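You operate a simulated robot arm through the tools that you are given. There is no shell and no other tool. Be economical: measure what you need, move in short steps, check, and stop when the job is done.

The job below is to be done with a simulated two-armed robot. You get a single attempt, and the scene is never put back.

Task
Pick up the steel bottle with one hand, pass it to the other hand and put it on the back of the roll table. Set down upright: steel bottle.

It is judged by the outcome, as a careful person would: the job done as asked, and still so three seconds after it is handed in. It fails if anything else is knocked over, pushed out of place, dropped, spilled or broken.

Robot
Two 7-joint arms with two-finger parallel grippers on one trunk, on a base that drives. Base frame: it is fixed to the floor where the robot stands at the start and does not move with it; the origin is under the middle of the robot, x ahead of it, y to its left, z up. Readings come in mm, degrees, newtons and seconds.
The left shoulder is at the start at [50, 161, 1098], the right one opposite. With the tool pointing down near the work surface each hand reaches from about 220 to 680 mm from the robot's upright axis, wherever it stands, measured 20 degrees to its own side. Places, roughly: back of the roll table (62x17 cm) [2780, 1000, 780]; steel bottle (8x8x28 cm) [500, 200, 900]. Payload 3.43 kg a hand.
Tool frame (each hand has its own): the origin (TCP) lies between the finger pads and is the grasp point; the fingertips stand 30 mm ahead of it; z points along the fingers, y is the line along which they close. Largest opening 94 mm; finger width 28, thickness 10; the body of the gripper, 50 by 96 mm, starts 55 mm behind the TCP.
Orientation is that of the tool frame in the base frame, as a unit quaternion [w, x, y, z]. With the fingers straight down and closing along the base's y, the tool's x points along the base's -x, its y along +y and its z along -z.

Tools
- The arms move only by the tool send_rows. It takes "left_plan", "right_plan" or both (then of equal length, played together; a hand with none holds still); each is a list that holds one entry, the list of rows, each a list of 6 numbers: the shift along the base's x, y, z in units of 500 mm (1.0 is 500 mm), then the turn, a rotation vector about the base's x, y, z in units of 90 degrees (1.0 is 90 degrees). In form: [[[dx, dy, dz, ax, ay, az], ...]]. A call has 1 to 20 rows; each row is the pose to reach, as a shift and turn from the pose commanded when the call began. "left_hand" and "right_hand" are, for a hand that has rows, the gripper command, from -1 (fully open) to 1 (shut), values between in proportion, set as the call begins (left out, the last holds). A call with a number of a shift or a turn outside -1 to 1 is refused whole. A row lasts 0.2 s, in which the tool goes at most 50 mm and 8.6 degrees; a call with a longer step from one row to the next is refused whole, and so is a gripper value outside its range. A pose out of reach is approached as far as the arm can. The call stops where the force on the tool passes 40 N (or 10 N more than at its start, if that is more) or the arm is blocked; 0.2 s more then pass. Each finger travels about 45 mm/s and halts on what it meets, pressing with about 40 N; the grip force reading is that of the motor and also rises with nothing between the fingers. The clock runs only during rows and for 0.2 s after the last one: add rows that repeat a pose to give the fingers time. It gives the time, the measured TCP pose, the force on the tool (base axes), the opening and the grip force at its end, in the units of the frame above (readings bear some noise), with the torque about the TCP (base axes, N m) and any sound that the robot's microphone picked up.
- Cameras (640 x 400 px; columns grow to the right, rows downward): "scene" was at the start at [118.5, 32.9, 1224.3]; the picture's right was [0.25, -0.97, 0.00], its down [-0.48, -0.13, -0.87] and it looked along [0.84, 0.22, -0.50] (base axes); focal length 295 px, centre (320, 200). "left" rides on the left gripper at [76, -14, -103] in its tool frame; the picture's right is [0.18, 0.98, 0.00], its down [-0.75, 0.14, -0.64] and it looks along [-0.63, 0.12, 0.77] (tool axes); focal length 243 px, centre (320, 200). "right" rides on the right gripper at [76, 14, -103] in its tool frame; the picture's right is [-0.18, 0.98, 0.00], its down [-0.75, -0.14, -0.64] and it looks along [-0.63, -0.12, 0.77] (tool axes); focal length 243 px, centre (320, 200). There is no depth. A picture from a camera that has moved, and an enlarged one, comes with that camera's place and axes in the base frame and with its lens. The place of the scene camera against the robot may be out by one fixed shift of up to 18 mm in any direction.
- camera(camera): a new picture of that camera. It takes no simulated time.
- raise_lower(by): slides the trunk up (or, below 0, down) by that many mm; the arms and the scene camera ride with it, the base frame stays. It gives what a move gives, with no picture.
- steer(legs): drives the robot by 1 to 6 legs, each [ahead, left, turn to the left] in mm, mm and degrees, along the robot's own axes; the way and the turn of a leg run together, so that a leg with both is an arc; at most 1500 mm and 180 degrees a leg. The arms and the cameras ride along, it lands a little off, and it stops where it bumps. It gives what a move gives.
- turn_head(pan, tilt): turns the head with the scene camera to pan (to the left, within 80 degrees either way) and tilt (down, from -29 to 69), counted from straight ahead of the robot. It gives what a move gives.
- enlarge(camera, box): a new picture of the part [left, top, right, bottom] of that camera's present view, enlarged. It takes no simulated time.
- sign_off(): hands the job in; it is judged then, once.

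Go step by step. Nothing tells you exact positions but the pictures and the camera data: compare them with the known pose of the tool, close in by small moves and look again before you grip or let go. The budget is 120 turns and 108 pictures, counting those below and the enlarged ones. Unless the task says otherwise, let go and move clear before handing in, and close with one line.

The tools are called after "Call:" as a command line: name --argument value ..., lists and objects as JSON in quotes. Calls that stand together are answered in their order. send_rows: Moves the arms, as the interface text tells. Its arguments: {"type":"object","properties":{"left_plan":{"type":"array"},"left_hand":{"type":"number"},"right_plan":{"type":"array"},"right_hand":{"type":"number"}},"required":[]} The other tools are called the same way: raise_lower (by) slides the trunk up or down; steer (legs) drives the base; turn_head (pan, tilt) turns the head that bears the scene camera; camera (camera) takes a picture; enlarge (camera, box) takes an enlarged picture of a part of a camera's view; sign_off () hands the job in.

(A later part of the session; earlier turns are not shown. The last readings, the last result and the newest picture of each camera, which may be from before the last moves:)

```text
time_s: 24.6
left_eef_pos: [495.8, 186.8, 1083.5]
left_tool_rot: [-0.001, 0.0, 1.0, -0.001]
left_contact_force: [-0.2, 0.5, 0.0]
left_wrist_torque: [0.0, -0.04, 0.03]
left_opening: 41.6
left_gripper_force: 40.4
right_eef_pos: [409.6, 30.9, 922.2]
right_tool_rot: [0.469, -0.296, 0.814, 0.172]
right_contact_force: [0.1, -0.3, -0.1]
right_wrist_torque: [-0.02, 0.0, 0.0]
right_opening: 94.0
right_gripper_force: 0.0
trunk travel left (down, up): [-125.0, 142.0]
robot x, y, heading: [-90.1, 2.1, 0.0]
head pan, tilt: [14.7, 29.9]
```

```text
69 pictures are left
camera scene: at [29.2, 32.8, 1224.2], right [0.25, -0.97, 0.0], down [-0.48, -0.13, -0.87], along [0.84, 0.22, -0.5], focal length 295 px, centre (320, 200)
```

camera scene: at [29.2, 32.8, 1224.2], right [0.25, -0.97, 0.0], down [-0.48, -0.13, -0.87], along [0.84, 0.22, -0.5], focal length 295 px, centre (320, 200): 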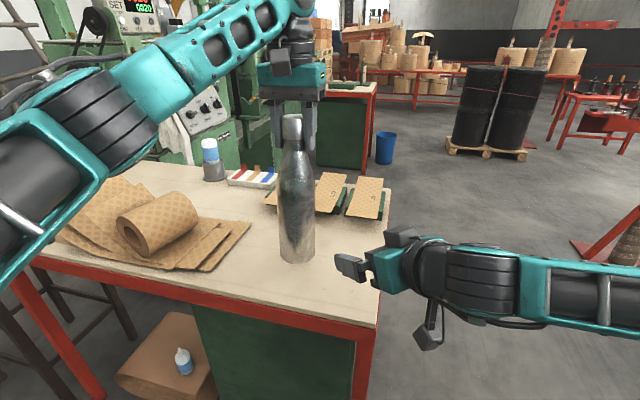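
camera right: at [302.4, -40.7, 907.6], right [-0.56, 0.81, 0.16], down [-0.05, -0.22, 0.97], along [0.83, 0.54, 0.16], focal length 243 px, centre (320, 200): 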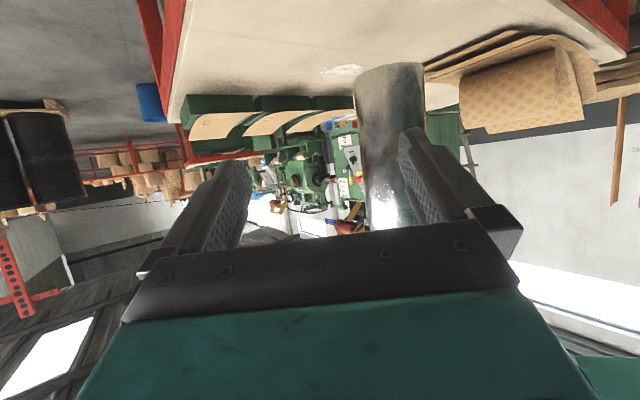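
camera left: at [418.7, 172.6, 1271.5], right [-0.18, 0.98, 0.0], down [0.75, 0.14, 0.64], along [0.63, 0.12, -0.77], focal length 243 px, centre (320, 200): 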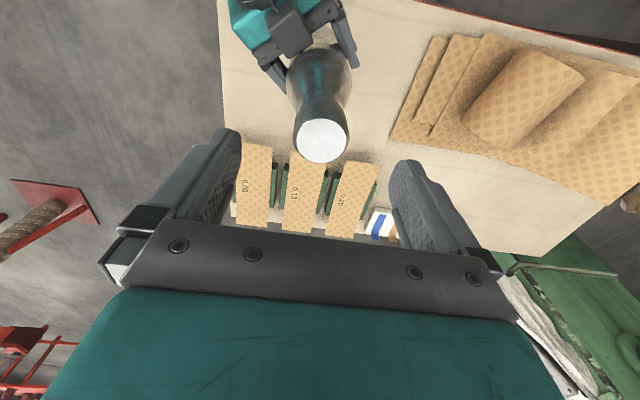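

The bottle hangs upright from the left hand. Next I lift it 40 mm and return the right hand to its tucked, tool-down pose.

Call:
send_rows --left_plan '[[[0, 0, 0.01, 0, 0, 0], [0, 0, 0.02, 0, 0, 0], [0, 0, 0.03, 0, 0, 0], [0, 0, 0.04, 0, 0, 0], [0, 0, 0.05, 0, 0, 0], [0, 0, 0.06, 0, 0, 0], [0, 0, 0.07, 0, 0, 0], [0, 0, 0.08, 0, 0, 0], [0, 0, 0.08, 0, 0, 0], [0, 0, 0.08, 0, 0, 0], [0, 0, 0.08, 0, 0, 0]]]' --right_plan '[[[-0.018, -0.018, 0.028, -0.0232, 0.0638, -0.0402], [-0.036, -0.036, 0.055, -0.0465, 0.1277, -0.0805], [-0.054, -0.054, 0.083, -0.0697, 0.1915, -0.1207], [-0.072, -0.072, 0.11, -0.093, 0.2553, -0.161], [-0.09, -0.09, 0.138, -0.1162, 0.3192, -0.2012], [-0.108, -0.108, 0.166, -0.1394, 0.383, -0.2414], [-0.126, -0.126, 0.193, -0.1627, 0.4468, -0.2817], [-0.144, -0.144, 0.221, -0.1859, 0.5106, -0.3219], [-0.162, -0.162, 0.248, -0.2092, 0.5745, -0.3622], [-0.18, -0.18, 0.276, -0.2324, 0.6383, -0.4024], [-0.18, -0.18, 0.276, -0.2324, 0.6383, -0.4024]]]'

Call:
camera --camera "scene"

```text
time_s: 27.0
left_eef_pos: [496.0, 186.6, 1124.4]
left_tool_rot: [0.0, -0.001, 1.0, -0.001]
left_contact_force: [0.3, -0.5, -6.3]
left_wrist_torque: [0.03, -0.05, 0.0]
left_opening: 41.6
left_gripper_force: 39.8
right_eef_pos: [320.7, -60.5, 1059.9]
right_tool_rot: [-0.001, 0.001, 1.0, 0.0]
right_contact_force: [0.0, -0.3, 0.1]
right_wrist_torque: [0.03, 0.01, -0.02]
right_opening: 93.9
right_gripper_force: 0.0
trunk travel left (down, up): [-125.0, 142.0]
robot x, y, heading: [-90.9, -2.6, -0.0]
head pan, tilt: [14.7, 29.9]
```

```text
68 pictures are left
camera scene: at [29.2, 33.1, 1224.2], right [0.25, -0.97, 0.0], down [-0.48, -0.13, -0.87], along [0.84, 0.22, -0.5], focal length 295 px, centre (320, 200)
```

scene: 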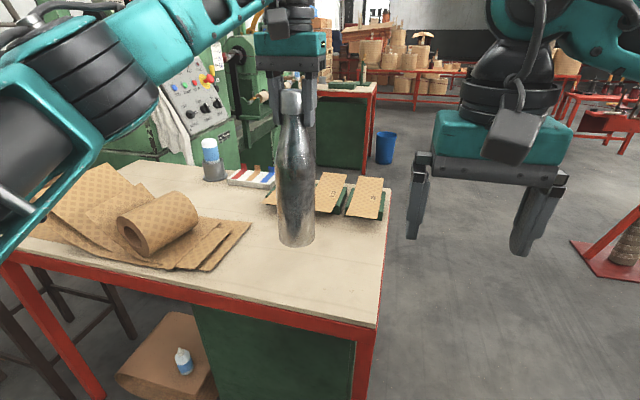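

The load reads 6.3 N and the bottle is held firmly. Now I drive back from the table, sidestep right past its corner (edge at y about 12, x 380–900), then go forward and look for the roll table.

Call:
steer --legs '[[-300, 0, 0], [0, -550, 0]]'

Call:
turn_head --pan 20 --tilt 20

Call:
camera --camera "scene"

Call:
turn_head --pan -15 --tilt 25

Call:
camera --camera "scene"

```text
time_s: 34.0
left_eef_pos: [198.5, -359.4, 1123.1]
left_tool_rot: [-0.001, -0.001, 1.0, -0.001]
left_contact_force: [0.0, 0.2, -5.9]
left_wrist_torque: [-0.01, 0.0, 0.01]
left_opening: 41.8
left_gripper_force: 40.5
right_eef_pos: [21.9, -605.8, 1059.6]
right_tool_rot: [0.0, -0.001, 1.0, 0.0]
right_contact_force: [-0.1, -0.1, 0.0]
right_wrist_torque: [-0.01, 0.01, -0.01]
right_opening: 93.8
right_gripper_force: 0.0
trunk travel left (down, up): [-125.0, 142.0]
robot x, y, heading: [-385.9, -546.8, 0.2]
head pan, tilt: [14.7, 29.9]
```

```text
time_s: 34.7
left_eef_pos: [198.4, -358.5, 1122.9]
left_tool_rot: [-0.001, -0.001, 1.0, -0.001]
left_contact_force: [-0.6, 0.1, -6.2]
left_wrist_torque: [0.0, -0.06, 0.01]
left_opening: 41.7
left_gripper_force: 40.3
right_eef_pos: [20.9, -605.0, 1059.5]
right_tool_rot: [0.0, -0.001, 1.0, 0.0]
right_contact_force: [0.6, -0.4, 0.2]
right_wrist_torque: [0.0, 0.01, -0.01]
right_opening: 94.1
right_gripper_force: 0.0
trunk travel left (down, up): [-125.0, 142.0]
robot x, y, heading: [-388.9, -547.4, 0.1]
head pan, tilt: [20.0, 20.0]
```

```text
67 pictures are left
camera scene: at [-269.2, -504.0, 1240.0], right [0.34, -0.94, 0.0], down [-0.32, -0.12, -0.94], along [0.88, 0.32, -0.34], focal length 295 px, centre (320, 200)
```

scene: 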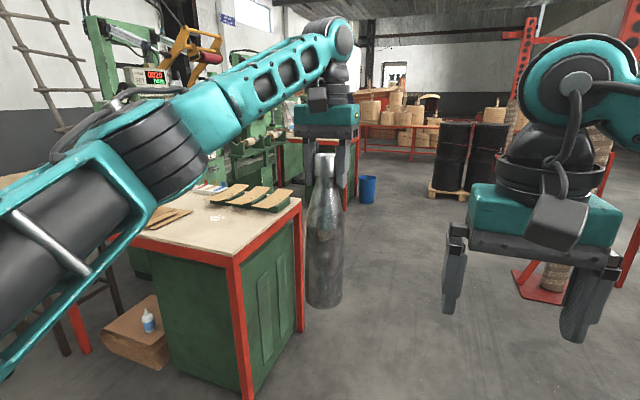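

```text
time_s: 35.7
left_eef_pos: [197.9, -357.2, 1123.5]
left_tool_rot: [-0.001, -0.001, 1.0, 0.0]
left_contact_force: [0.1, 0.0, -6.0]
left_wrist_torque: [0.0, -0.06, 0.02]
left_opening: 42.0
left_gripper_force: 40.4
right_eef_pos: [21.5, -605.8, 1059.7]
right_tool_rot: [0.0, 0.0, 1.0, 0.0]
right_contact_force: [0.9, 0.4, 0.0]
right_wrist_torque: [-0.01, -0.02, -0.01]
right_opening: 94.0
right_gripper_force: 0.1
trunk travel left (down, up): [-125.0, 142.0]
robot x, y, heading: [-385.9, -543.3, 0.4]
head pan, tilt: [-15.0, 25.0]
```

```text
66 pictures are left
camera scene: at [-267.7, -559.6, 1232.0], right [-0.26, -0.97, 0.0], down [-0.41, 0.11, -0.91], along [0.88, -0.23, -0.42], focal length 295 px, centre (320, 200)
```

scene: 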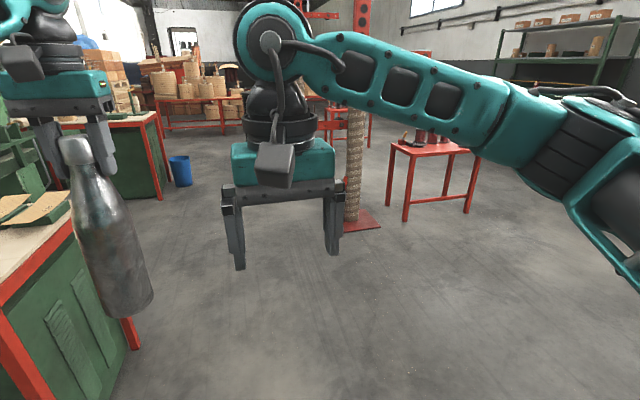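

The corridor ahead is clear. Driving forward 1400 mm and looking toward (2780, 1000).

Call:
steer --legs '[[1400, 0, 0]]'

Call:
turn_head --pan 40 --tilt 15

Call:
camera --camera "scene"

Call:
turn_head --pan 0 --tilt 20

Call:
camera --camera "scene"

```text
time_s: 42.7
left_eef_pos: [1603.9, -355.9, 1122.4]
left_tool_rot: [0.0, -0.001, 1.0, -0.001]
left_contact_force: [0.7, -0.5, -6.0]
left_wrist_torque: [-0.02, -0.06, -0.03]
left_opening: 41.8
left_gripper_force: 40.4
right_eef_pos: [1427.1, -602.3, 1059.5]
right_tool_rot: [-0.001, -0.002, 1.0, -0.001]
right_contact_force: [-0.3, 0.3, -0.1]
right_wrist_torque: [0.0, 0.02, -0.02]
right_opening: 93.9
right_gripper_force: 0.0
trunk travel left (down, up): [-125.0, 142.0]
robot x, y, heading: [1017.8, -545.2, 0.4]
head pan, tilt: [-15.0, 25.0]
```

```text
time_s: 43.9
left_eef_pos: [1603.5, -354.4, 1123.2]
left_tool_rot: [-0.001, -0.002, 1.0, -0.001]
left_contact_force: [0.0, 0.2, -4.8]
left_wrist_torque: [-0.01, -0.07, 0.01]
left_opening: 41.7
left_gripper_force: 40.2
right_eef_pos: [1426.9, -601.7, 1059.5]
right_tool_rot: [0.0, -0.001, 1.0, 0.0]
right_contact_force: [-0.7, -0.3, 0.0]
right_wrist_torque: [0.0, -0.01, 0.0]
right_opening: 94.1
right_gripper_force: 0.0
trunk travel left (down, up): [-125.0, 142.0]
robot x, y, heading: [1019.0, -540.6, 0.5]
head pan, tilt: [40.0, 15.0]
```

```text
65 pictures are left
camera scene: at [1120.1, -472.6, 1248.2], right [0.64, -0.76, 0.0], down [-0.2, -0.17, -0.97], along [0.74, 0.62, -0.26], focal length 295 px, centre (320, 200)
```

scene: 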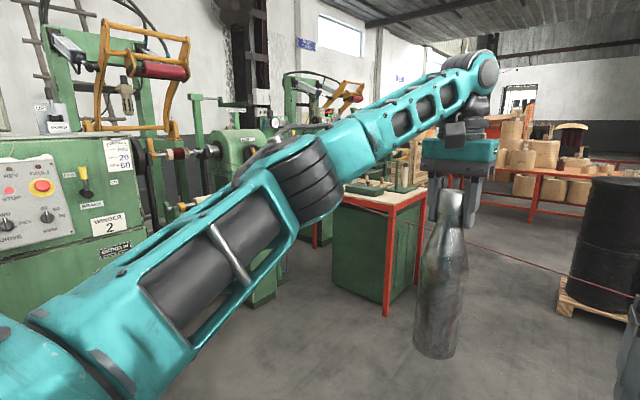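

```text
time_s: 45.0
left_eef_pos: [1602.6, -354.4, 1122.6]
left_tool_rot: [-0.001, -0.002, 1.0, -0.001]
left_contact_force: [0.4, -0.2, -6.6]
left_wrist_torque: [0.03, -0.08, -0.01]
left_opening: 41.8
left_gripper_force: 39.9
right_eef_pos: [1427.7, -603.1, 1059.6]
right_tool_rot: [0.0, -0.001, 1.0, 0.0]
right_contact_force: [0.1, -0.3, -0.1]
right_wrist_torque: [0.02, -0.04, -0.05]
right_opening: 94.1
right_gripper_force: 0.0
trunk travel left (down, up): [-125.0, 142.0]
robot x, y, heading: [1018.2, -544.0, 0.2]
head pan, tilt: [0.0, 20.0]
```

```text
64 pictures are left
camera scene: at [1141.8, -532.5, 1240.0], right [0.0, -1.0, 0.0], down [-0.34, 0.0, -0.94], along [0.94, 0.0, -0.34], focal length 295 px, centre (320, 200)
```

scene: 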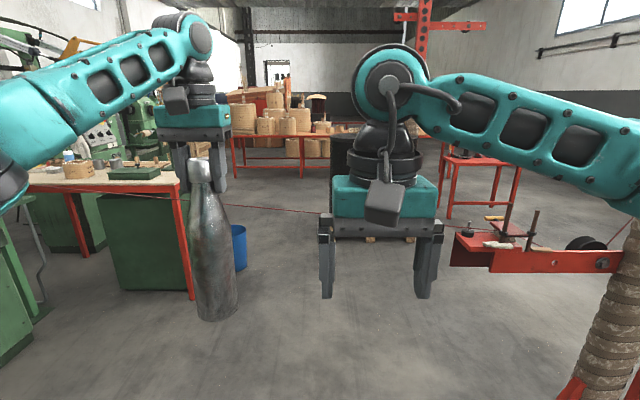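

The green cabinet table ahead-left looks like the roll table: front edge x about 2560, running in y from about 190 to 1000 or more. I'll go closer to see its surface and the free floor around it.

Call:
steer --legs '[[700, 0, 0]]'

Call:
turn_head --pan 65 --tilt 20

Call:
camera --camera "scene"

Call:
turn_head --pan 30 --tilt 20

Call:
camera --camera "scene"

```text
time_s: 48.8
left_eef_pos: [2301.2, -356.6, 1122.1]
left_tool_rot: [0.0, 0.001, 1.0, -0.001]
left_contact_force: [0.4, 0.4, -5.1]
left_wrist_torque: [0.02, -0.08, 0.0]
left_opening: 41.6
left_gripper_force: 40.1
right_eef_pos: [2124.4, -603.2, 1060.1]
right_tool_rot: [-0.001, 0.001, 1.0, -0.001]
right_contact_force: [0.3, -0.4, 0.0]
right_wrist_torque: [0.03, -0.03, 0.02]
right_opening: 94.0
right_gripper_force: 0.1
trunk travel left (down, up): [-125.0, 142.0]
robot x, y, heading: [1714.6, -544.4, 0.1]
head pan, tilt: [0.0, 20.0]
```

```text
time_s: 50.2
left_eef_pos: [2301.5, -357.8, 1122.6]
left_tool_rot: [-0.001, 0.001, 1.0, -0.001]
left_contact_force: [-0.4, 0.0, -6.2]
left_wrist_torque: [-0.04, -0.04, 0.0]
left_opening: 41.6
left_gripper_force: 39.5
right_eef_pos: [2124.6, -603.9, 1060.2]
right_tool_rot: [-0.001, 0.001, 1.0, 0.0]
right_contact_force: [0.0, 0.3, -0.3]
right_wrist_torque: [-0.02, 0.0, -0.02]
right_opening: 94.0
right_gripper_force: 0.0
trunk travel left (down, up): [-125.0, 142.0]
robot x, y, heading: [1714.3, -542.6, -0.2]
head pan, tilt: [65.0, 20.0]
```

```text
63 pictures are left
camera scene: at [1786.0, -448.4, 1240.1], right [0.91, -0.42, 0.0], down [-0.15, -0.31, -0.94], along [0.4, 0.85, -0.34], focal length 295 px, centre (320, 200)
```

scene: 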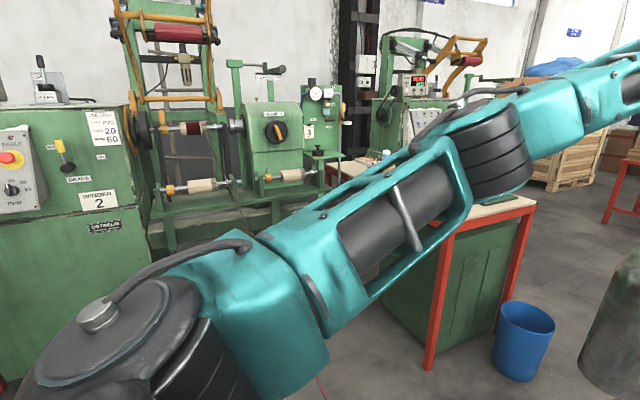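

```text
time_s: 51.2
left_eef_pos: [2301.7, -358.4, 1122.6]
left_tool_rot: [-0.001, 0.001, 1.0, -0.001]
left_contact_force: [0.5, 0.2, -6.6]
left_wrist_torque: [0.06, -0.06, 0.02]
left_opening: 41.8
left_gripper_force: 40.0
right_eef_pos: [2125.3, -604.1, 1059.5]
right_tool_rot: [0.0, 0.001, 1.0, 0.0]
right_contact_force: [0.5, 0.1, 0.8]
right_wrist_torque: [-0.01, 0.0, 0.01]
right_opening: 94.1
right_gripper_force: 0.1
trunk travel left (down, up): [-125.0, 142.0]
robot x, y, heading: [1717.2, -544.3, -0.2]
head pan, tilt: [30.0, 20.0]
```

```text
62 pictures are left
camera scene: at [1827.1, -486.2, 1240.0], right [0.5, -0.87, 0.0], down [-0.3, -0.17, -0.94], along [0.81, 0.47, -0.34], focal length 295 px, centre (320, 200)
```

scene: 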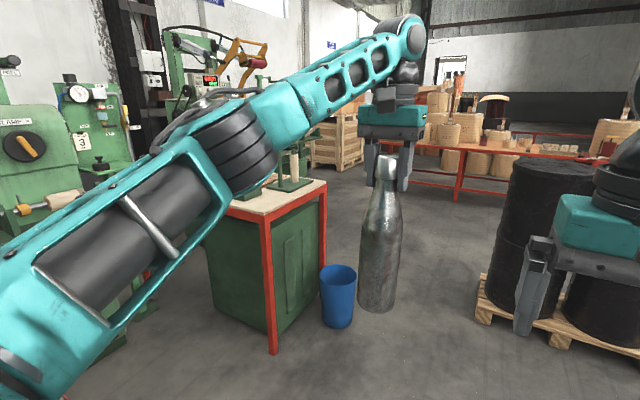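

The roll table's near end is at y about 210 and its back strip at y about 1000, with a machine foot close on the low-x side. I noticed a thin red line across the scene earlier, so I'll look closely before driving on.

Call:
enlarge --camera "scene" --box '[200, 150, 360, 360]'

Call:
turn_head --pan 5 --tilt 35

Call:
camera --camera "scene"

Call:
turn_head --pan 60 --tilt 50

Call:
camera --camera "scene"

```text
1.90 times, centred on (280, 255) of scene
camera zoom: at [1827.1, -486.2, 1240.0], right [0.5, -0.87, 0.0], down [-0.3, -0.17, -0.94], along [0.81, 0.47, -0.34], focal length 561 px, centre (396, 95)
```

zoom: 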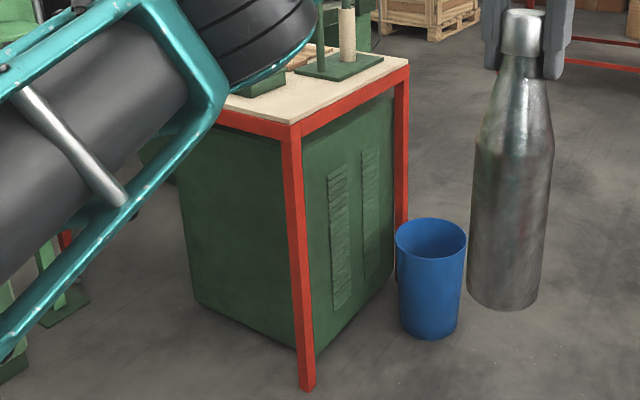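

```text
time_s: 52.1
left_eef_pos: [2302.2, -356.7, 1123.0]
left_tool_rot: [-0.001, 0.001, 1.0, -0.001]
left_contact_force: [-0.7, 0.0, -6.0]
left_wrist_torque: [0.07, -0.01, 0.0]
left_opening: 41.9
left_gripper_force: 40.8
right_eef_pos: [2124.4, -603.6, 1060.5]
right_tool_rot: [0.0, 0.001, 1.0, 0.0]
right_contact_force: [-0.6, 0.1, -0.7]
right_wrist_torque: [0.01, 0.0, 0.01]
right_opening: 94.2
right_gripper_force: 0.1
trunk travel left (down, up): [-125.0, 142.0]
robot x, y, heading: [1715.6, -542.9, 0.1]
head pan, tilt: [5.0, 35.0]
```

```text
60 pictures are left
camera scene: at [1834.2, -525.1, 1216.2], right [0.09, -1.0, 0.0], down [-0.57, -0.05, -0.82], along [0.82, 0.07, -0.57], focal length 295 px, centre (320, 200)
```

scene: 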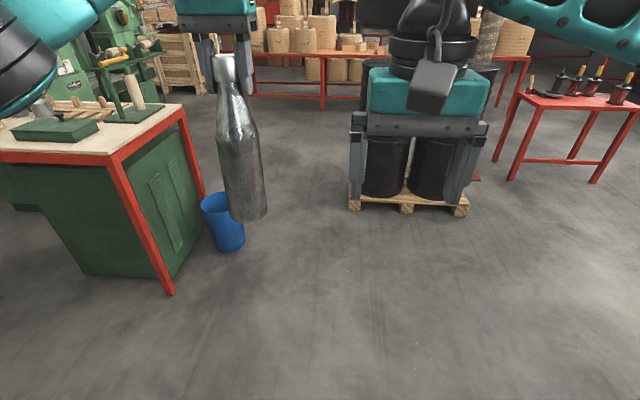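

```text
time_s: 53.3
left_eef_pos: [2301.3, -357.4, 1123.1]
left_tool_rot: [-0.002, 0.001, 1.0, -0.001]
left_contact_force: [0.0, -1.2, -5.8]
left_wrist_torque: [0.06, -0.07, -0.02]
left_opening: 41.7
left_gripper_force: 40.4
right_eef_pos: [2124.5, -602.5, 1060.6]
right_tool_rot: [0.0, 0.0, 1.0, 0.0]
right_contact_force: [0.1, -0.3, 0.3]
right_wrist_torque: [0.01, 0.0, -0.02]
right_opening: 93.9
right_gripper_force: 0.0
trunk travel left (down, up): [-125.0, 142.0]
robot x, y, heading: [1715.4, -543.0, -0.1]
head pan, tilt: [60.0, 50.0]
```

```text
59 pictures are left
camera scene: at [1785.1, -466.1, 1194.5], right [0.86, -0.5, 0.0], down [-0.39, -0.66, -0.64], along [0.32, 0.56, -0.77], focal length 295 px, centre (320, 200)
```

scene: 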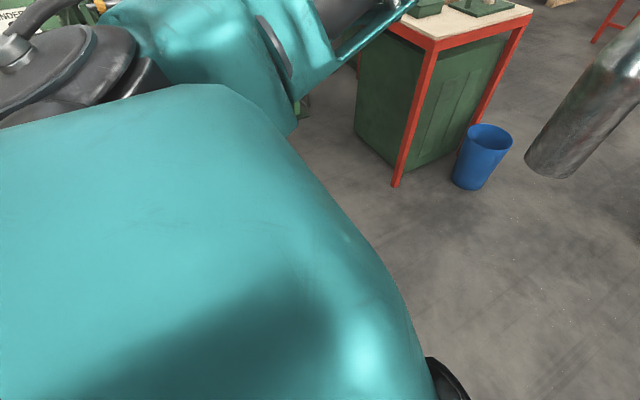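

Call:
turn_head --pan 0 --tilt 20

Call:
camera --camera "scene"

Call:
enlarge --camera "scene" --box '[0, 100, 320, 300]'

```text
time_s: 54.6
left_eef_pos: [2300.8, -356.8, 1122.6]
left_tool_rot: [-0.001, 0.001, 1.0, 0.0]
left_contact_force: [-0.1, -0.1, -6.1]
left_wrist_torque: [-0.03, -0.02, 0.01]
left_opening: 41.5
left_gripper_force: 40.2
right_eef_pos: [2124.2, -603.8, 1057.7]
right_tool_rot: [0.0, 0.0, 1.0, 0.0]
right_contact_force: [-0.2, 0.7, 0.6]
right_wrist_torque: [-0.02, -0.02, 0.0]
right_opening: 94.2
right_gripper_force: 0.1
trunk travel left (down, up): [-125.0, 142.0]
robot x, y, heading: [1721.5, -544.8, -0.3]
head pan, tilt: [0.0, 20.0]
```

```text
58 pictures are left
camera scene: at [1839.6, -532.7, 1240.0], right [0.0, -1.0, 0.0], down [-0.34, 0.0, -0.94], along [0.94, 0.0, -0.34], focal length 295 px, centre (320, 200)
```

scene: 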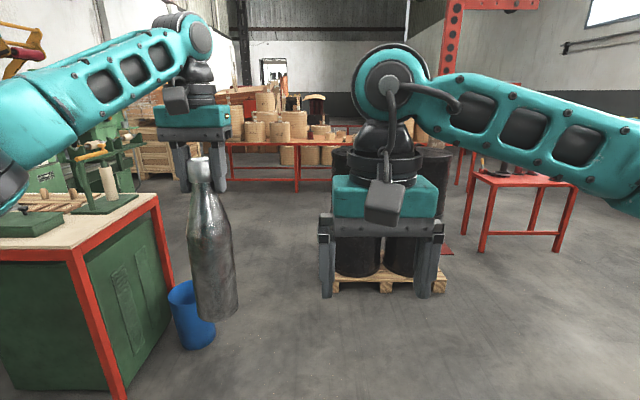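

```text
2.00 times, centred on (160, 200) of scene
camera zoom: at [1839.6, -532.7, 1240.0], right [0.0, -1.0, 0.0], down [-0.34, 0.0, -0.94], along [0.94, 0.0, -0.34], focal length 589 px, centre (640, 200)
```

zoom: 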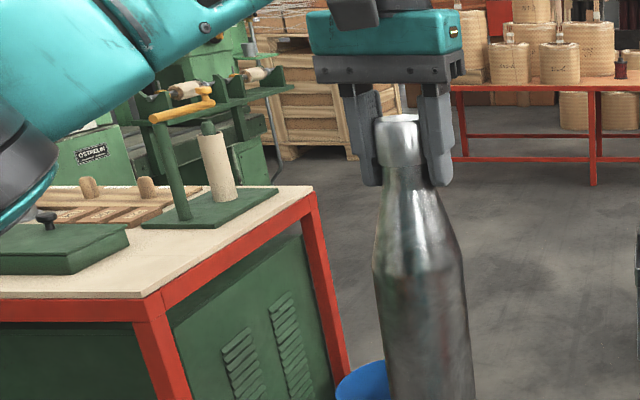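

The red line isn't ahead any more, so I'll check beside the robot that nothing is caught.

Call:
turn_head --pan -60 --tilt 35

Call:
camera --camera "scene"

Call:
turn_head --pan 80 --tilt 30

Call:
camera --camera "scene"

```text
time_s: 55.9
left_eef_pos: [2300.8, -356.7, 1122.2]
left_tool_rot: [-0.001, 0.001, 1.0, 0.0]
left_contact_force: [1.0, 0.2, -6.0]
left_wrist_torque: [-0.06, -0.01, -0.01]
left_opening: 41.9
left_gripper_force: 40.1
right_eef_pos: [2124.5, -604.5, 1059.0]
right_tool_rot: [0.0, 0.001, 1.0, 0.0]
right_contact_force: [-0.4, 0.0, 0.1]
right_wrist_torque: [0.0, 0.0, -0.02]
right_opening: 94.1
right_gripper_force: 0.1
trunk travel left (down, up): [-125.0, 142.0]
robot x, y, heading: [1712.8, -542.1, 0.1]
head pan, tilt: [-60.0, 35.0]
```

```text
56 pictures are left
camera scene: at [1790.4, -609.0, 1216.2], right [-0.87, -0.5, 0.0], down [-0.29, 0.5, -0.82], along [0.41, -0.71, -0.57], focal length 295 px, centre (320, 200)
```

scene: 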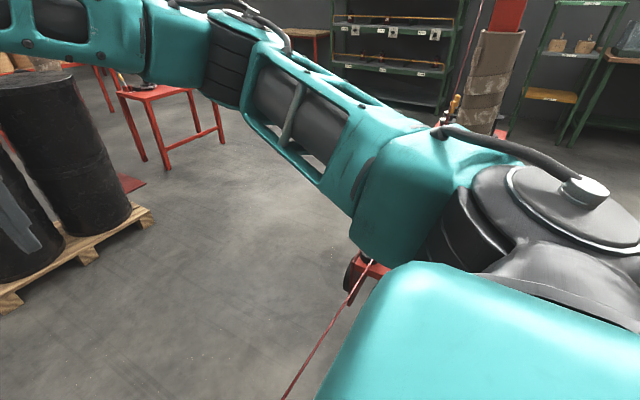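

```text
time_s: 58.2
left_eef_pos: [2301.8, -356.8, 1122.4]
left_tool_rot: [0.0, 0.001, 1.0, -0.001]
left_contact_force: [-0.1, 0.9, -6.6]
left_wrist_torque: [0.05, -0.05, -0.01]
left_opening: 41.8
left_gripper_force: 39.9
right_eef_pos: [2123.4, -604.2, 1058.4]
right_tool_rot: [0.0, 0.001, 1.0, -0.001]
right_contact_force: [-0.2, 0.5, -0.1]
right_wrist_torque: [-0.03, 0.01, -0.03]
right_opening: 94.1
right_gripper_force: 0.1
trunk travel left (down, up): [-125.0, 142.0]
robot x, y, heading: [1715.2, -540.5, -0.2]
head pan, tilt: [80.0, 30.0]
```

```text
55 pictures are left
camera scene: at [1762.4, -443.6, 1224.0], right [0.98, -0.18, 0.0], down [-0.09, -0.49, -0.87], along [0.15, 0.85, -0.5], focal length 295 px, centre (320, 200)
```

scene: 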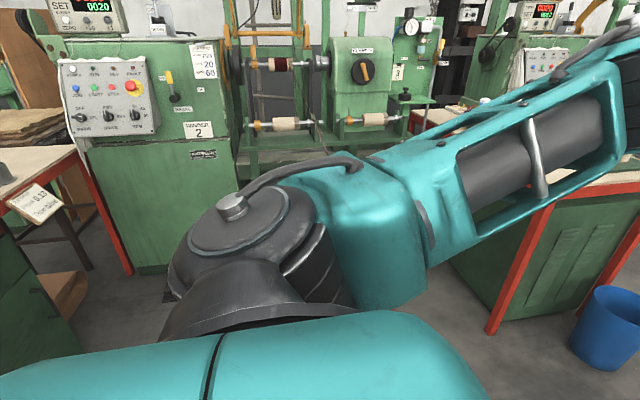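

The rope is static scenery running from the stand's reel, and nothing is caught on the arms. There is open floor on the table's low-x side up to y about 1000, so I'll sidestep left and look at the table's back from there.

Call:
steer --legs '[[0, 800, 0]]'

Call:
turn_head --pan 10 --tilt 25

Call:
camera --camera "scene"

Call:
turn_head --pan 60 --tilt 20

Call:
camera --camera "scene"

Call:
camera --camera "left"

```text
time_s: 65.6
left_eef_pos: [2302.1, 444.8, 1123.3]
left_tool_rot: [-0.001, -0.001, 1.0, -0.001]
left_contact_force: [0.3, -0.5, -6.2]
left_wrist_torque: [-0.01, -0.04, -0.02]
left_opening: 41.4
left_gripper_force: 40.2
right_eef_pos: [2125.1, 196.0, 1059.0]
right_tool_rot: [0.0, -0.001, 1.0, 0.0]
right_contact_force: [0.1, 0.8, -0.6]
right_wrist_torque: [0.0, 0.01, -0.01]
right_opening: 93.9
right_gripper_force: 0.1
trunk travel left (down, up): [-125.0, 142.0]
robot x, y, heading: [1712.8, 255.5, -0.1]
head pan, tilt: [80.0, 30.0]
```

```text
time_s: 67.0
left_eef_pos: [2301.5, 446.3, 1122.5]
left_tool_rot: [-0.001, 0.0, 1.0, 0.0]
left_contact_force: [-0.6, -0.1, -6.3]
left_wrist_torque: [0.01, -0.09, 0.0]
left_opening: 41.8
left_gripper_force: 40.0
right_eef_pos: [2125.2, 196.5, 1060.1]
right_tool_rot: [0.0, -0.001, 1.0, 0.0]
right_contact_force: [0.5, 0.4, 0.5]
right_wrist_torque: [-0.01, 0.01, 0.01]
right_opening: 94.0
right_gripper_force: 0.1
trunk travel left (down, up): [-125.0, 142.0]
robot x, y, heading: [1716.1, 255.3, 0.3]
head pan, tilt: [10.0, 25.0]
```

```text
54 pictures are left
camera scene: at [1837.4, 283.5, 1231.9], right [0.18, -0.98, 0.0], down [-0.42, -0.07, -0.91], along [0.89, 0.16, -0.42], focal length 295 px, centre (320, 200)
```

scene: 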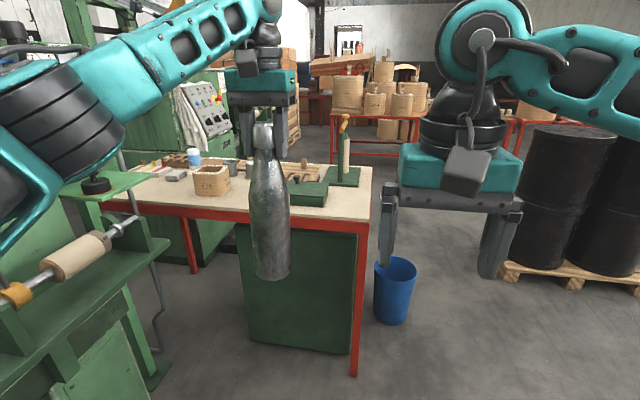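

```text
time_s: 68.2
left_eef_pos: [2301.3, 443.7, 1122.4]
left_tool_rot: [-0.001, -0.001, 1.0, 0.0]
left_contact_force: [-0.1, 1.0, -5.6]
left_wrist_torque: [-0.01, -0.05, 0.0]
left_opening: 41.6
left_gripper_force: 39.7
right_eef_pos: [2125.0, 197.4, 1059.0]
right_tool_rot: [0.001, 0.0, 1.0, 0.0]
right_contact_force: [-0.1, -0.7, 0.3]
right_wrist_torque: [-0.04, 0.02, -0.03]
right_opening: 94.1
right_gripper_force: 0.0
trunk travel left (down, up): [-125.0, 142.0]
robot x, y, heading: [1715.4, 256.8, -0.0]
head pan, tilt: [60.0, 20.0]
```

```text
53 pictures are left
camera scene: at [1793.2, 348.0, 1240.0], right [0.87, -0.5, 0.0], down [-0.17, -0.3, -0.94], along [0.47, 0.81, -0.34], focal length 295 px, centre (320, 200)
```

scene: 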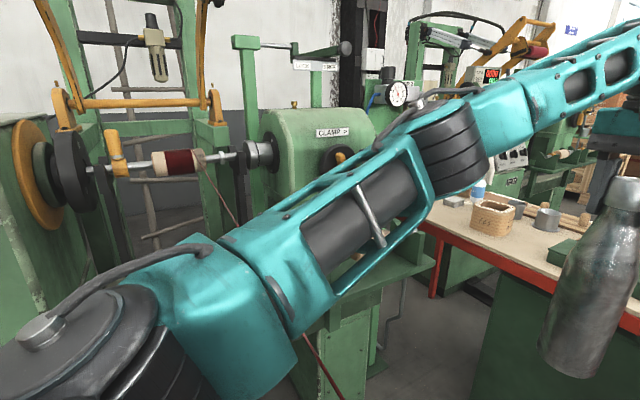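

```text
52 pictures are left
camera left: at [2227.3, 430.6, 1225.8], right [-0.19, 0.98, 0.0], down [0.75, 0.14, 0.64], along [0.63, 0.12, -0.77], focal length 243 px, centre (320, 200)
```

left: 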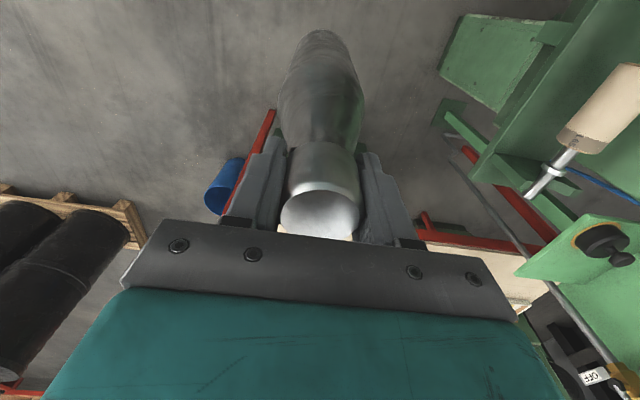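

The table has a box, a white-capped bottle, trays and jigs on it, and machine 3 sticks out toward y about 850. I need a sharper view of the table's left part before choosing a spot.

Call:
turn_head --pan 15 --tilt 25

Call:
enlarge --camera "scene" --box '[140, 120, 300, 240]'

Call:
enlarge --camera "scene" --box '[270, 120, 430, 240]'

```text
time_s: 69.3
left_eef_pos: [2301.5, 444.0, 1122.4]
left_tool_rot: [-0.001, 0.0, 1.0, -0.001]
left_contact_force: [-0.7, 0.3, -5.1]
left_wrist_torque: [0.02, -0.03, 0.0]
left_opening: 41.8
left_gripper_force: 40.3
right_eef_pos: [2126.2, 196.8, 1059.8]
right_tool_rot: [0.0, -0.001, 1.0, -0.001]
right_contact_force: [0.5, -0.2, 0.0]
right_wrist_torque: [0.01, -0.03, 0.01]
right_opening: 94.2
right_gripper_force: 0.1
trunk travel left (down, up): [-125.0, 142.0]
robot x, y, heading: [1712.5, 256.7, -0.1]
head pan, tilt: [15.0, 25.0]
```

```text
3.33 times, centred on (220, 180) of scene
camera zoom: at [1835.6, 291.3, 1232.0], right [0.26, -0.97, 0.0], down [-0.41, -0.11, -0.91], along [0.87, 0.24, -0.42], focal length 982 px, centre (653, 267)
```

zoom: 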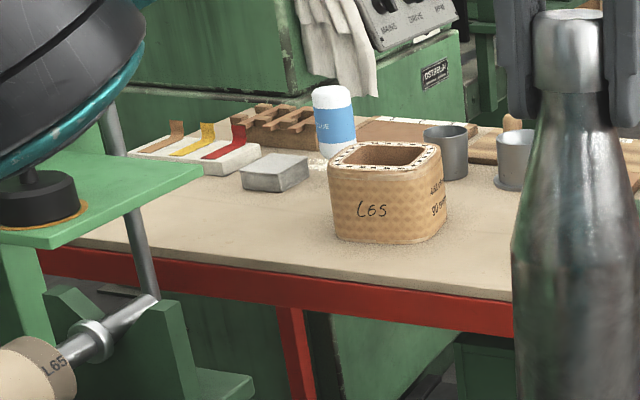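

```text
3.33 times, centred on (350, 180) of scene
camera zoom: at [1835.6, 291.3, 1232.0], right [0.26, -0.97, 0.0], down [-0.41, -0.11, -0.91], along [0.87, 0.24, -0.42], focal length 982 px, centre (220, 267)
```

zoom: 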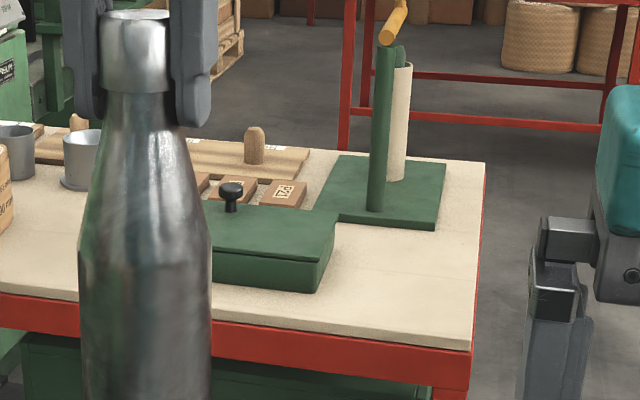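

The table's near edge is at x about 2662 with a yard of y extent, so the 62×17 cm back strip runs along y at about x 2695–2865, y 690–1310. The spot left of the "L65" box would crowd the arm against machine 3's column. I'll use the free spot just right of the box, near (2775, 760), and drive partway with the trunk raised.

Call:
raise_lower --by 80

Call:
steer --legs '[[0, 0, 12], [340, 50, 0]]'

Call:
turn_head --pan 12 --tilt 35

Call:
camera --camera "scene"

Call:
camera --camera "left"

Call:
camera --camera "right"

```text
time_s: 70.5
left_eef_pos: [2301.9, 444.5, 1202.5]
left_tool_rot: [-0.001, -0.001, 1.0, 0.0]
left_contact_force: [0.3, 0.3, -5.5]
left_wrist_torque: [-0.04, -0.04, 0.01]
left_opening: 41.5
left_gripper_force: 39.9
right_eef_pos: [2126.1, 197.7, 1139.3]
right_tool_rot: [0.0, -0.001, 1.0, 0.0]
right_contact_force: [0.4, -0.5, -0.1]
right_wrist_torque: [0.01, -0.03, 0.0]
right_opening: 94.0
right_gripper_force: 0.1
trunk travel left (down, up): [-205.0, 62.0]
robot x, y, heading: [1714.5, 255.0, 0.0]
head pan, tilt: [15.0, 25.0]
```

```text
time_s: 73.5
left_eef_pos: [2574.4, 679.7, 1201.5]
left_tool_rot: [-0.001, -0.104, 0.995, -0.001]
left_contact_force: [-0.2, -0.1, -6.5]
left_wrist_torque: [0.01, -0.07, -0.03]
left_opening: 41.5
left_gripper_force: 40.0
right_eef_pos: [2452.3, 402.5, 1140.1]
right_tool_rot: [0.0, -0.104, 0.995, 0.0]
right_contact_force: [0.0, -0.4, 0.1]
right_wrist_torque: [0.01, 0.01, 0.02]
right_opening: 94.0
right_gripper_force: 0.0
trunk travel left (down, up): [-205.0, 62.0]
robot x, y, heading: [2040.9, 376.2, 11.6]
head pan, tilt: [15.0, 25.0]
```

```text
time_s: 74.2
left_eef_pos: [2573.0, 680.0, 1202.1]
left_tool_rot: [-0.001, -0.103, 0.995, 0.0]
left_contact_force: [0.0, 0.6, -6.1]
left_wrist_torque: [-0.01, -0.04, 0.0]
left_opening: 41.9
left_gripper_force: 39.6
right_eef_pos: [2451.5, 402.4, 1139.8]
right_tool_rot: [0.0, -0.103, 0.995, 0.001]
right_contact_force: [0.7, 0.5, 0.5]
right_wrist_torque: [0.01, -0.06, 0.03]
right_opening: 94.1
right_gripper_force: 0.1
trunk travel left (down, up): [-205.0, 62.0]
robot x, y, heading: [2038.5, 378.0, 11.7]
head pan, tilt: [12.0, 35.0]
```

```text
49 pictures are left
camera scene: at [2149.9, 431.0, 1296.2], right [0.4, -0.91, 0.0], down [-0.52, -0.23, -0.82], along [0.75, 0.33, -0.57], focal length 295 px, centre (320, 200)
```

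scene: 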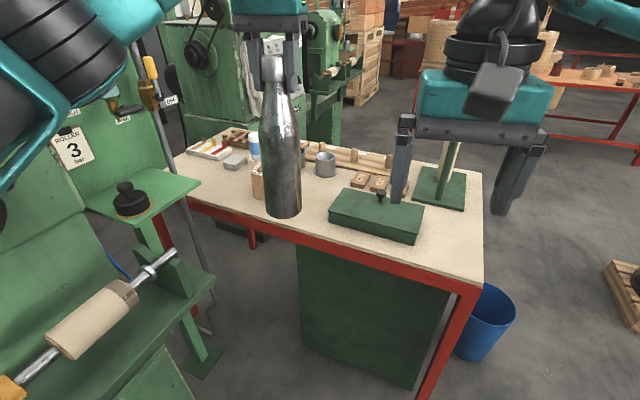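

```text
48 pictures are left
camera left: at [2504.6, 650.8, 1305.7], right [-0.38, 0.92, 0.0], down [0.71, 0.29, 0.64], along [0.59, 0.24, -0.77], focal length 243 px, centre (320, 200)
```

left: 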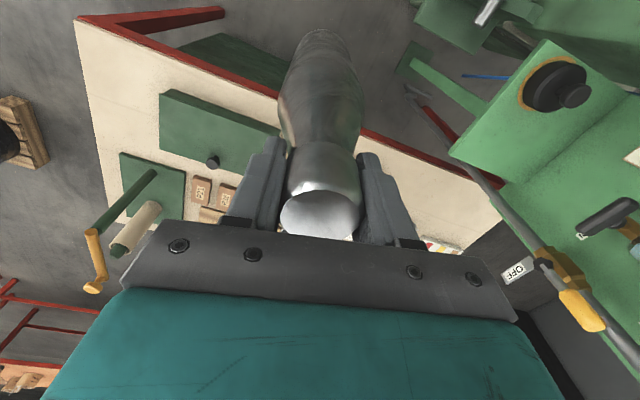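

```text
47 pictures are left
camera right: at [2373.6, 399.8, 1242.6], right [-0.02, 1.0, 0.0], down [0.77, 0.02, 0.64], along [0.64, 0.01, -0.77], focal length 243 px, centre (320, 200)
```

right: 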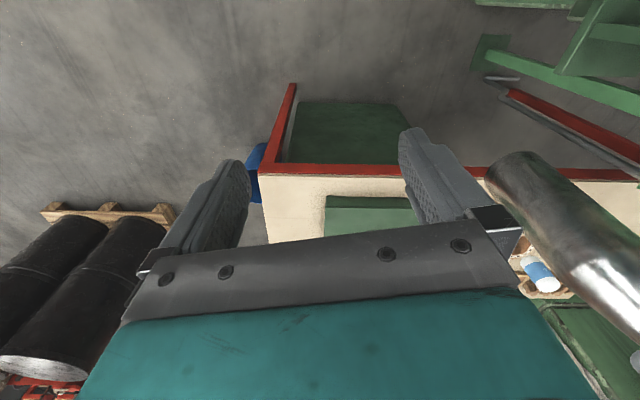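

Good view: the box peeks out behind the bottle. I'll enlarge to measure its right side and the free patch.

Call:
enlarge --camera "scene" --box '[180, 100, 380, 250]'

Call:
enlarge --camera "right" --box '[400, 130, 640, 310]'

```text
2.67 times, centred on (280, 175) of scene
camera zoom: at [2149.9, 431.0, 1296.2], right [0.4, -0.91, 0.0], down [-0.52, -0.23, -0.82], along [0.75, 0.33, -0.57], focal length 786 px, centre (427, 267)
```

zoom: 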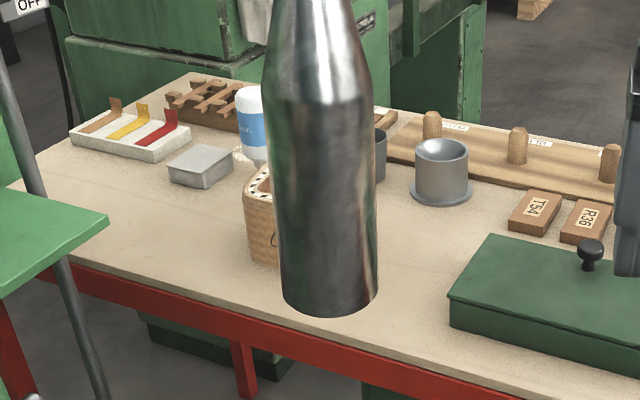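

```text
2.22 times, centred on (520, 220) of right
camera zoom: at [2373.6, 399.8, 1242.6], right [-0.02, 1.0, 0.0], down [0.77, 0.02, 0.64], along [0.64, 0.01, -0.77], focal length 539 px, centre (-124, 156)
```

zoom: 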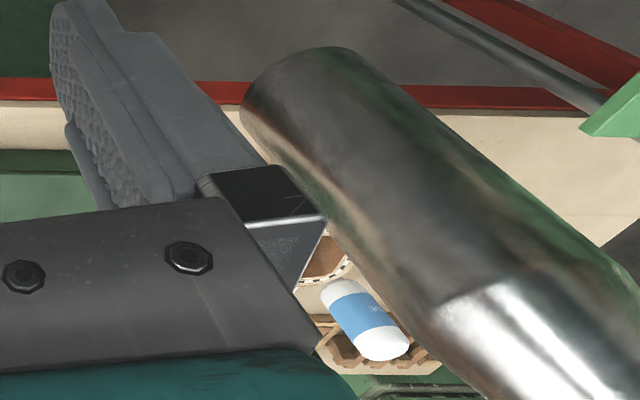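

The free gap lies between the green jig (y up to about 670) and the box (y from about 805). I'll aim for (2748, 755) near the strip's edge, and drive the last stretch with the bottle well above everything.

Call:
steer --legs '[[186, 38, 0]]'

Call:
camera --camera "scene"

Call:
enlarge --camera "scene" --box '[180, 100, 380, 250]'

Call:
camera --camera "left"

Call:
camera --camera "right"

```text
time_s: 75.8
left_eef_pos: [2745.1, 758.4, 1201.6]
left_tool_rot: [-0.002, -0.106, 0.994, -0.002]
left_contact_force: [0.2, -0.5, -5.4]
left_wrist_torque: [0.02, -0.02, -0.01]
left_opening: 41.4
left_gripper_force: 40.1
right_eef_pos: [2624.5, 479.7, 1139.5]
right_tool_rot: [-0.001, -0.106, 0.994, -0.001]
right_contact_force: [0.4, 0.2, -0.6]
right_wrist_torque: [0.02, 0.02, 0.01]
right_opening: 94.0
right_gripper_force: 0.2
trunk travel left (down, up): [-205.0, 62.0]
robot x, y, heading: [2209.4, 449.8, 12.1]
head pan, tilt: [12.0, 35.0]
```

```text
44 pictures are left
camera scene: at [2322.6, 506.9, 1296.1], right [0.41, -0.91, 0.0], down [-0.52, -0.23, -0.82], along [0.75, 0.33, -0.57], focal length 295 px, centre (320, 200)
```

scene: 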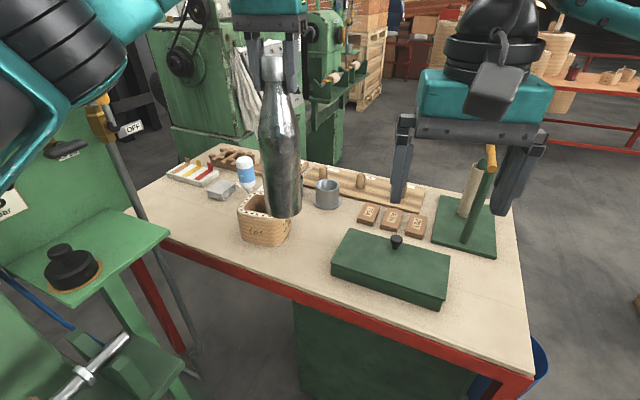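

```text
2.67 times, centred on (280, 175) of scene
camera zoom: at [2322.6, 506.9, 1296.1], right [0.41, -0.91, 0.0], down [-0.52, -0.23, -0.82], along [0.75, 0.33, -0.57], focal length 786 px, centre (427, 267)
```

zoom: 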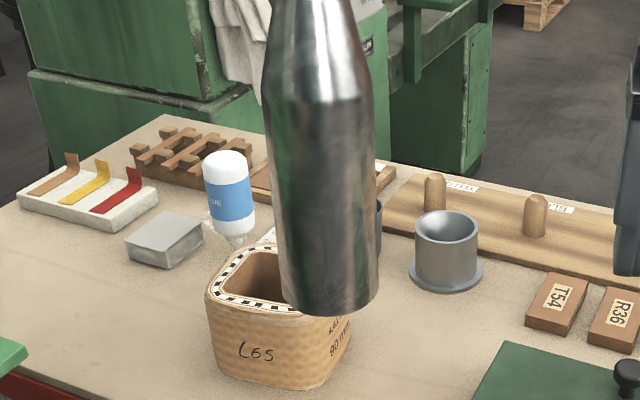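

```text
42 pictures are left
camera left: at [2676.4, 728.1, 1305.5], right [-0.39, 0.92, 0.0], down [0.71, 0.3, 0.64], along [0.59, 0.25, -0.77], focal length 243 px, centre (320, 200)
```

left: 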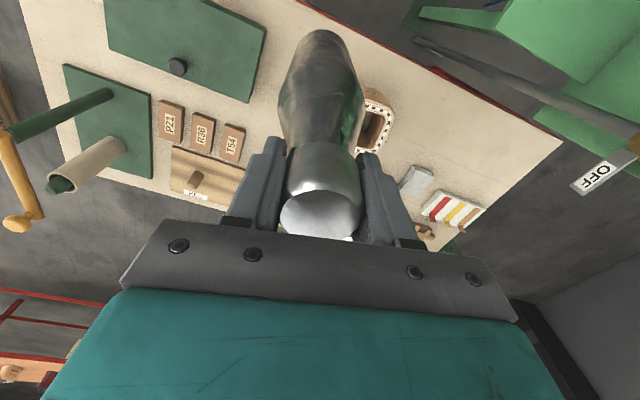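

```text
41 pictures are left
camera right: at [2546.3, 476.5, 1242.4], right [-0.03, 1.0, 0.0], down [0.77, 0.02, 0.64], along [0.64, 0.02, -0.77], focal length 243 px, centre (320, 200)
```

right: 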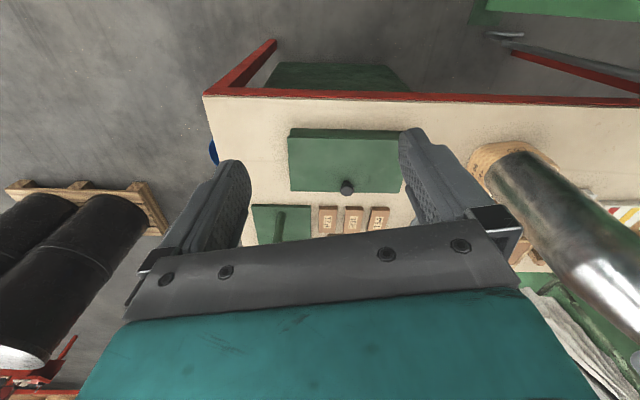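

Both wrist cameras agree: box right face at y about 815, jig left edge at y about 664, and the bottle (axis about y 757) fits between with roughly 20 mm to the box. I'll shift 12 mm in x, lower the trunk 130 mm and check.

Call:
send_rows --left_plan '[[[0.012, -0.004, 0, 0, 0, 0], [0.024, -0.008, 0, 0, 0, 0], [0.024, -0.008, 0, 0, 0, 0]]]'

Call:
raise_lower --by -130

Call:
camera --camera "scene"

Call:
camera --camera "right"

Call:
camera --camera "left"

```text
time_s: 76.5
left_eef_pos: [2755.9, 753.5, 1202.0]
left_tool_rot: [-0.001, -0.106, 0.994, 0.0]
left_contact_force: [0.2, 0.2, -6.0]
left_wrist_torque: [0.01, -0.03, 0.02]
left_opening: 41.2
left_gripper_force: 39.6
right_eef_pos: [2624.0, 478.1, 1139.9]
right_tool_rot: [0.001, -0.106, 0.994, 0.0]
right_contact_force: [-0.2, -0.6, -1.1]
right_wrist_torque: [-0.01, 0.02, 0.0]
right_opening: 94.1
right_gripper_force: 0.0
trunk travel left (down, up): [-205.0, 62.0]
robot x, y, heading: [2209.6, 452.2, 12.1]
head pan, tilt: [12.0, 35.0]
```

```text
time_s: 78.1
left_eef_pos: [2756.3, 753.4, 1072.1]
left_tool_rot: [-0.002, -0.106, 0.994, 0.0]
left_contact_force: [0.6, -0.5, -5.0]
left_wrist_torque: [0.03, -0.06, -0.02]
left_opening: 41.4
left_gripper_force: 40.1
right_eef_pos: [2624.2, 478.3, 1009.9]
right_tool_rot: [0.0, -0.105, 0.994, 0.0]
right_contact_force: [-0.6, 0.1, 0.1]
right_wrist_torque: [0.0, -0.01, 0.04]
right_opening: 94.0
right_gripper_force: 0.2
trunk travel left (down, up): [-75.0, 192.0]
robot x, y, heading: [2211.3, 453.8, 12.3]
head pan, tilt: [12.0, 35.0]
```

```text
40 pictures are left
camera scene: at [2321.7, 506.5, 1166.3], right [0.41, -0.91, 0.0], down [-0.52, -0.23, -0.82], along [0.75, 0.33, -0.57], focal length 295 px, centre (320, 200)
```

scene: 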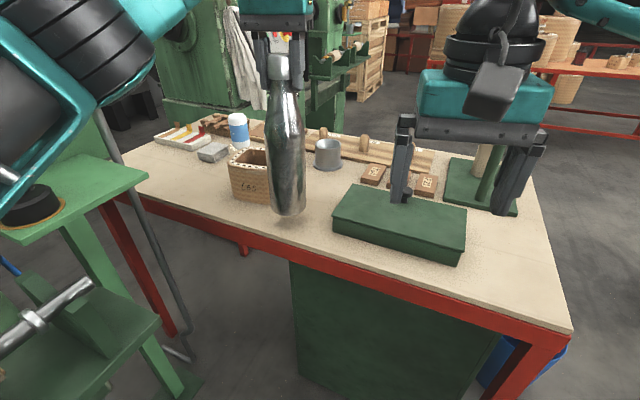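

```text
39 pictures are left
camera right: at [2545.4, 476.2, 1112.7], right [-0.03, 1.0, 0.0], down [0.77, 0.02, 0.64], along [0.64, 0.02, -0.77], focal length 243 px, centre (320, 200)
```

right: 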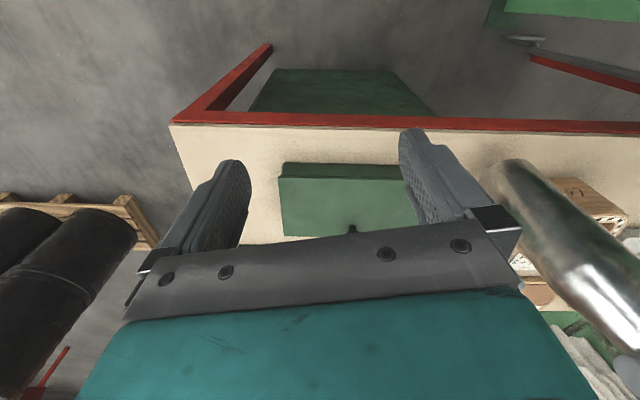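

```text
38 pictures are left
camera left: at [2687.3, 723.7, 1175.7], right [-0.39, 0.92, 0.0], down [0.71, 0.3, 0.64], along [0.59, 0.25, -0.77], focal length 243 px, centre (320, 200)
```

left: 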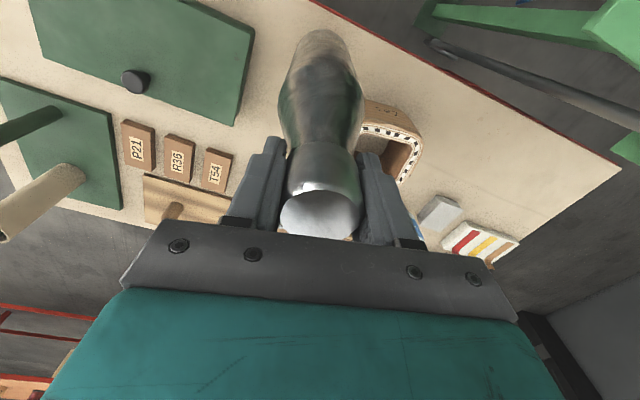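

The bottle is above the free patch, clear of box and jig. Lowering another 32 mm with the arm, then I'll feel for contact.

Call:
send_rows --left_plan '[[[0, 0, -0.016, 0, 0, 0], [0, 0, -0.032, 0, 0, 0], [0, 0, -0.048, 0, 0, 0], [0, 0, -0.064, 0, 0, 0], [0, 0, -0.064, 0, 0, 0]]]'

Call:
enlarge --camera "scene" --box '[200, 130, 360, 250]'

```text
time_s: 79.3
left_eef_pos: [2756.1, 753.2, 1040.5]
left_tool_rot: [-0.001, -0.106, 0.994, 0.0]
left_contact_force: [0.4, 0.0, -6.2]
left_wrist_torque: [-0.02, -0.02, 0.0]
left_opening: 41.5
left_gripper_force: 39.9
right_eef_pos: [2623.6, 479.6, 1010.1]
right_tool_rot: [0.0, -0.105, 0.994, 0.0]
right_contact_force: [-0.5, -0.4, 0.0]
right_wrist_torque: [0.01, 0.01, 0.0]
right_opening: 94.1
right_gripper_force: 0.1
trunk travel left (down, up): [-75.0, 192.0]
robot x, y, heading: [2207.6, 454.9, 12.5]
head pan, tilt: [12.0, 35.0]
```

```text
3.33 times, centred on (280, 190) of scene
camera zoom: at [2321.9, 506.5, 1166.2], right [0.41, -0.91, 0.0], down [-0.52, -0.23, -0.82], along [0.75, 0.33, -0.57], focal length 982 px, centre (453, 233)
```

zoom: 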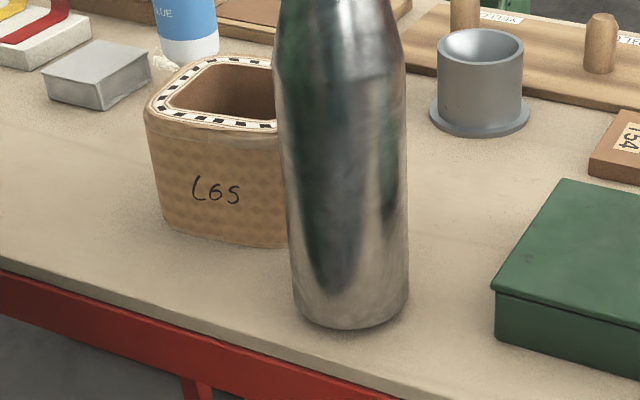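

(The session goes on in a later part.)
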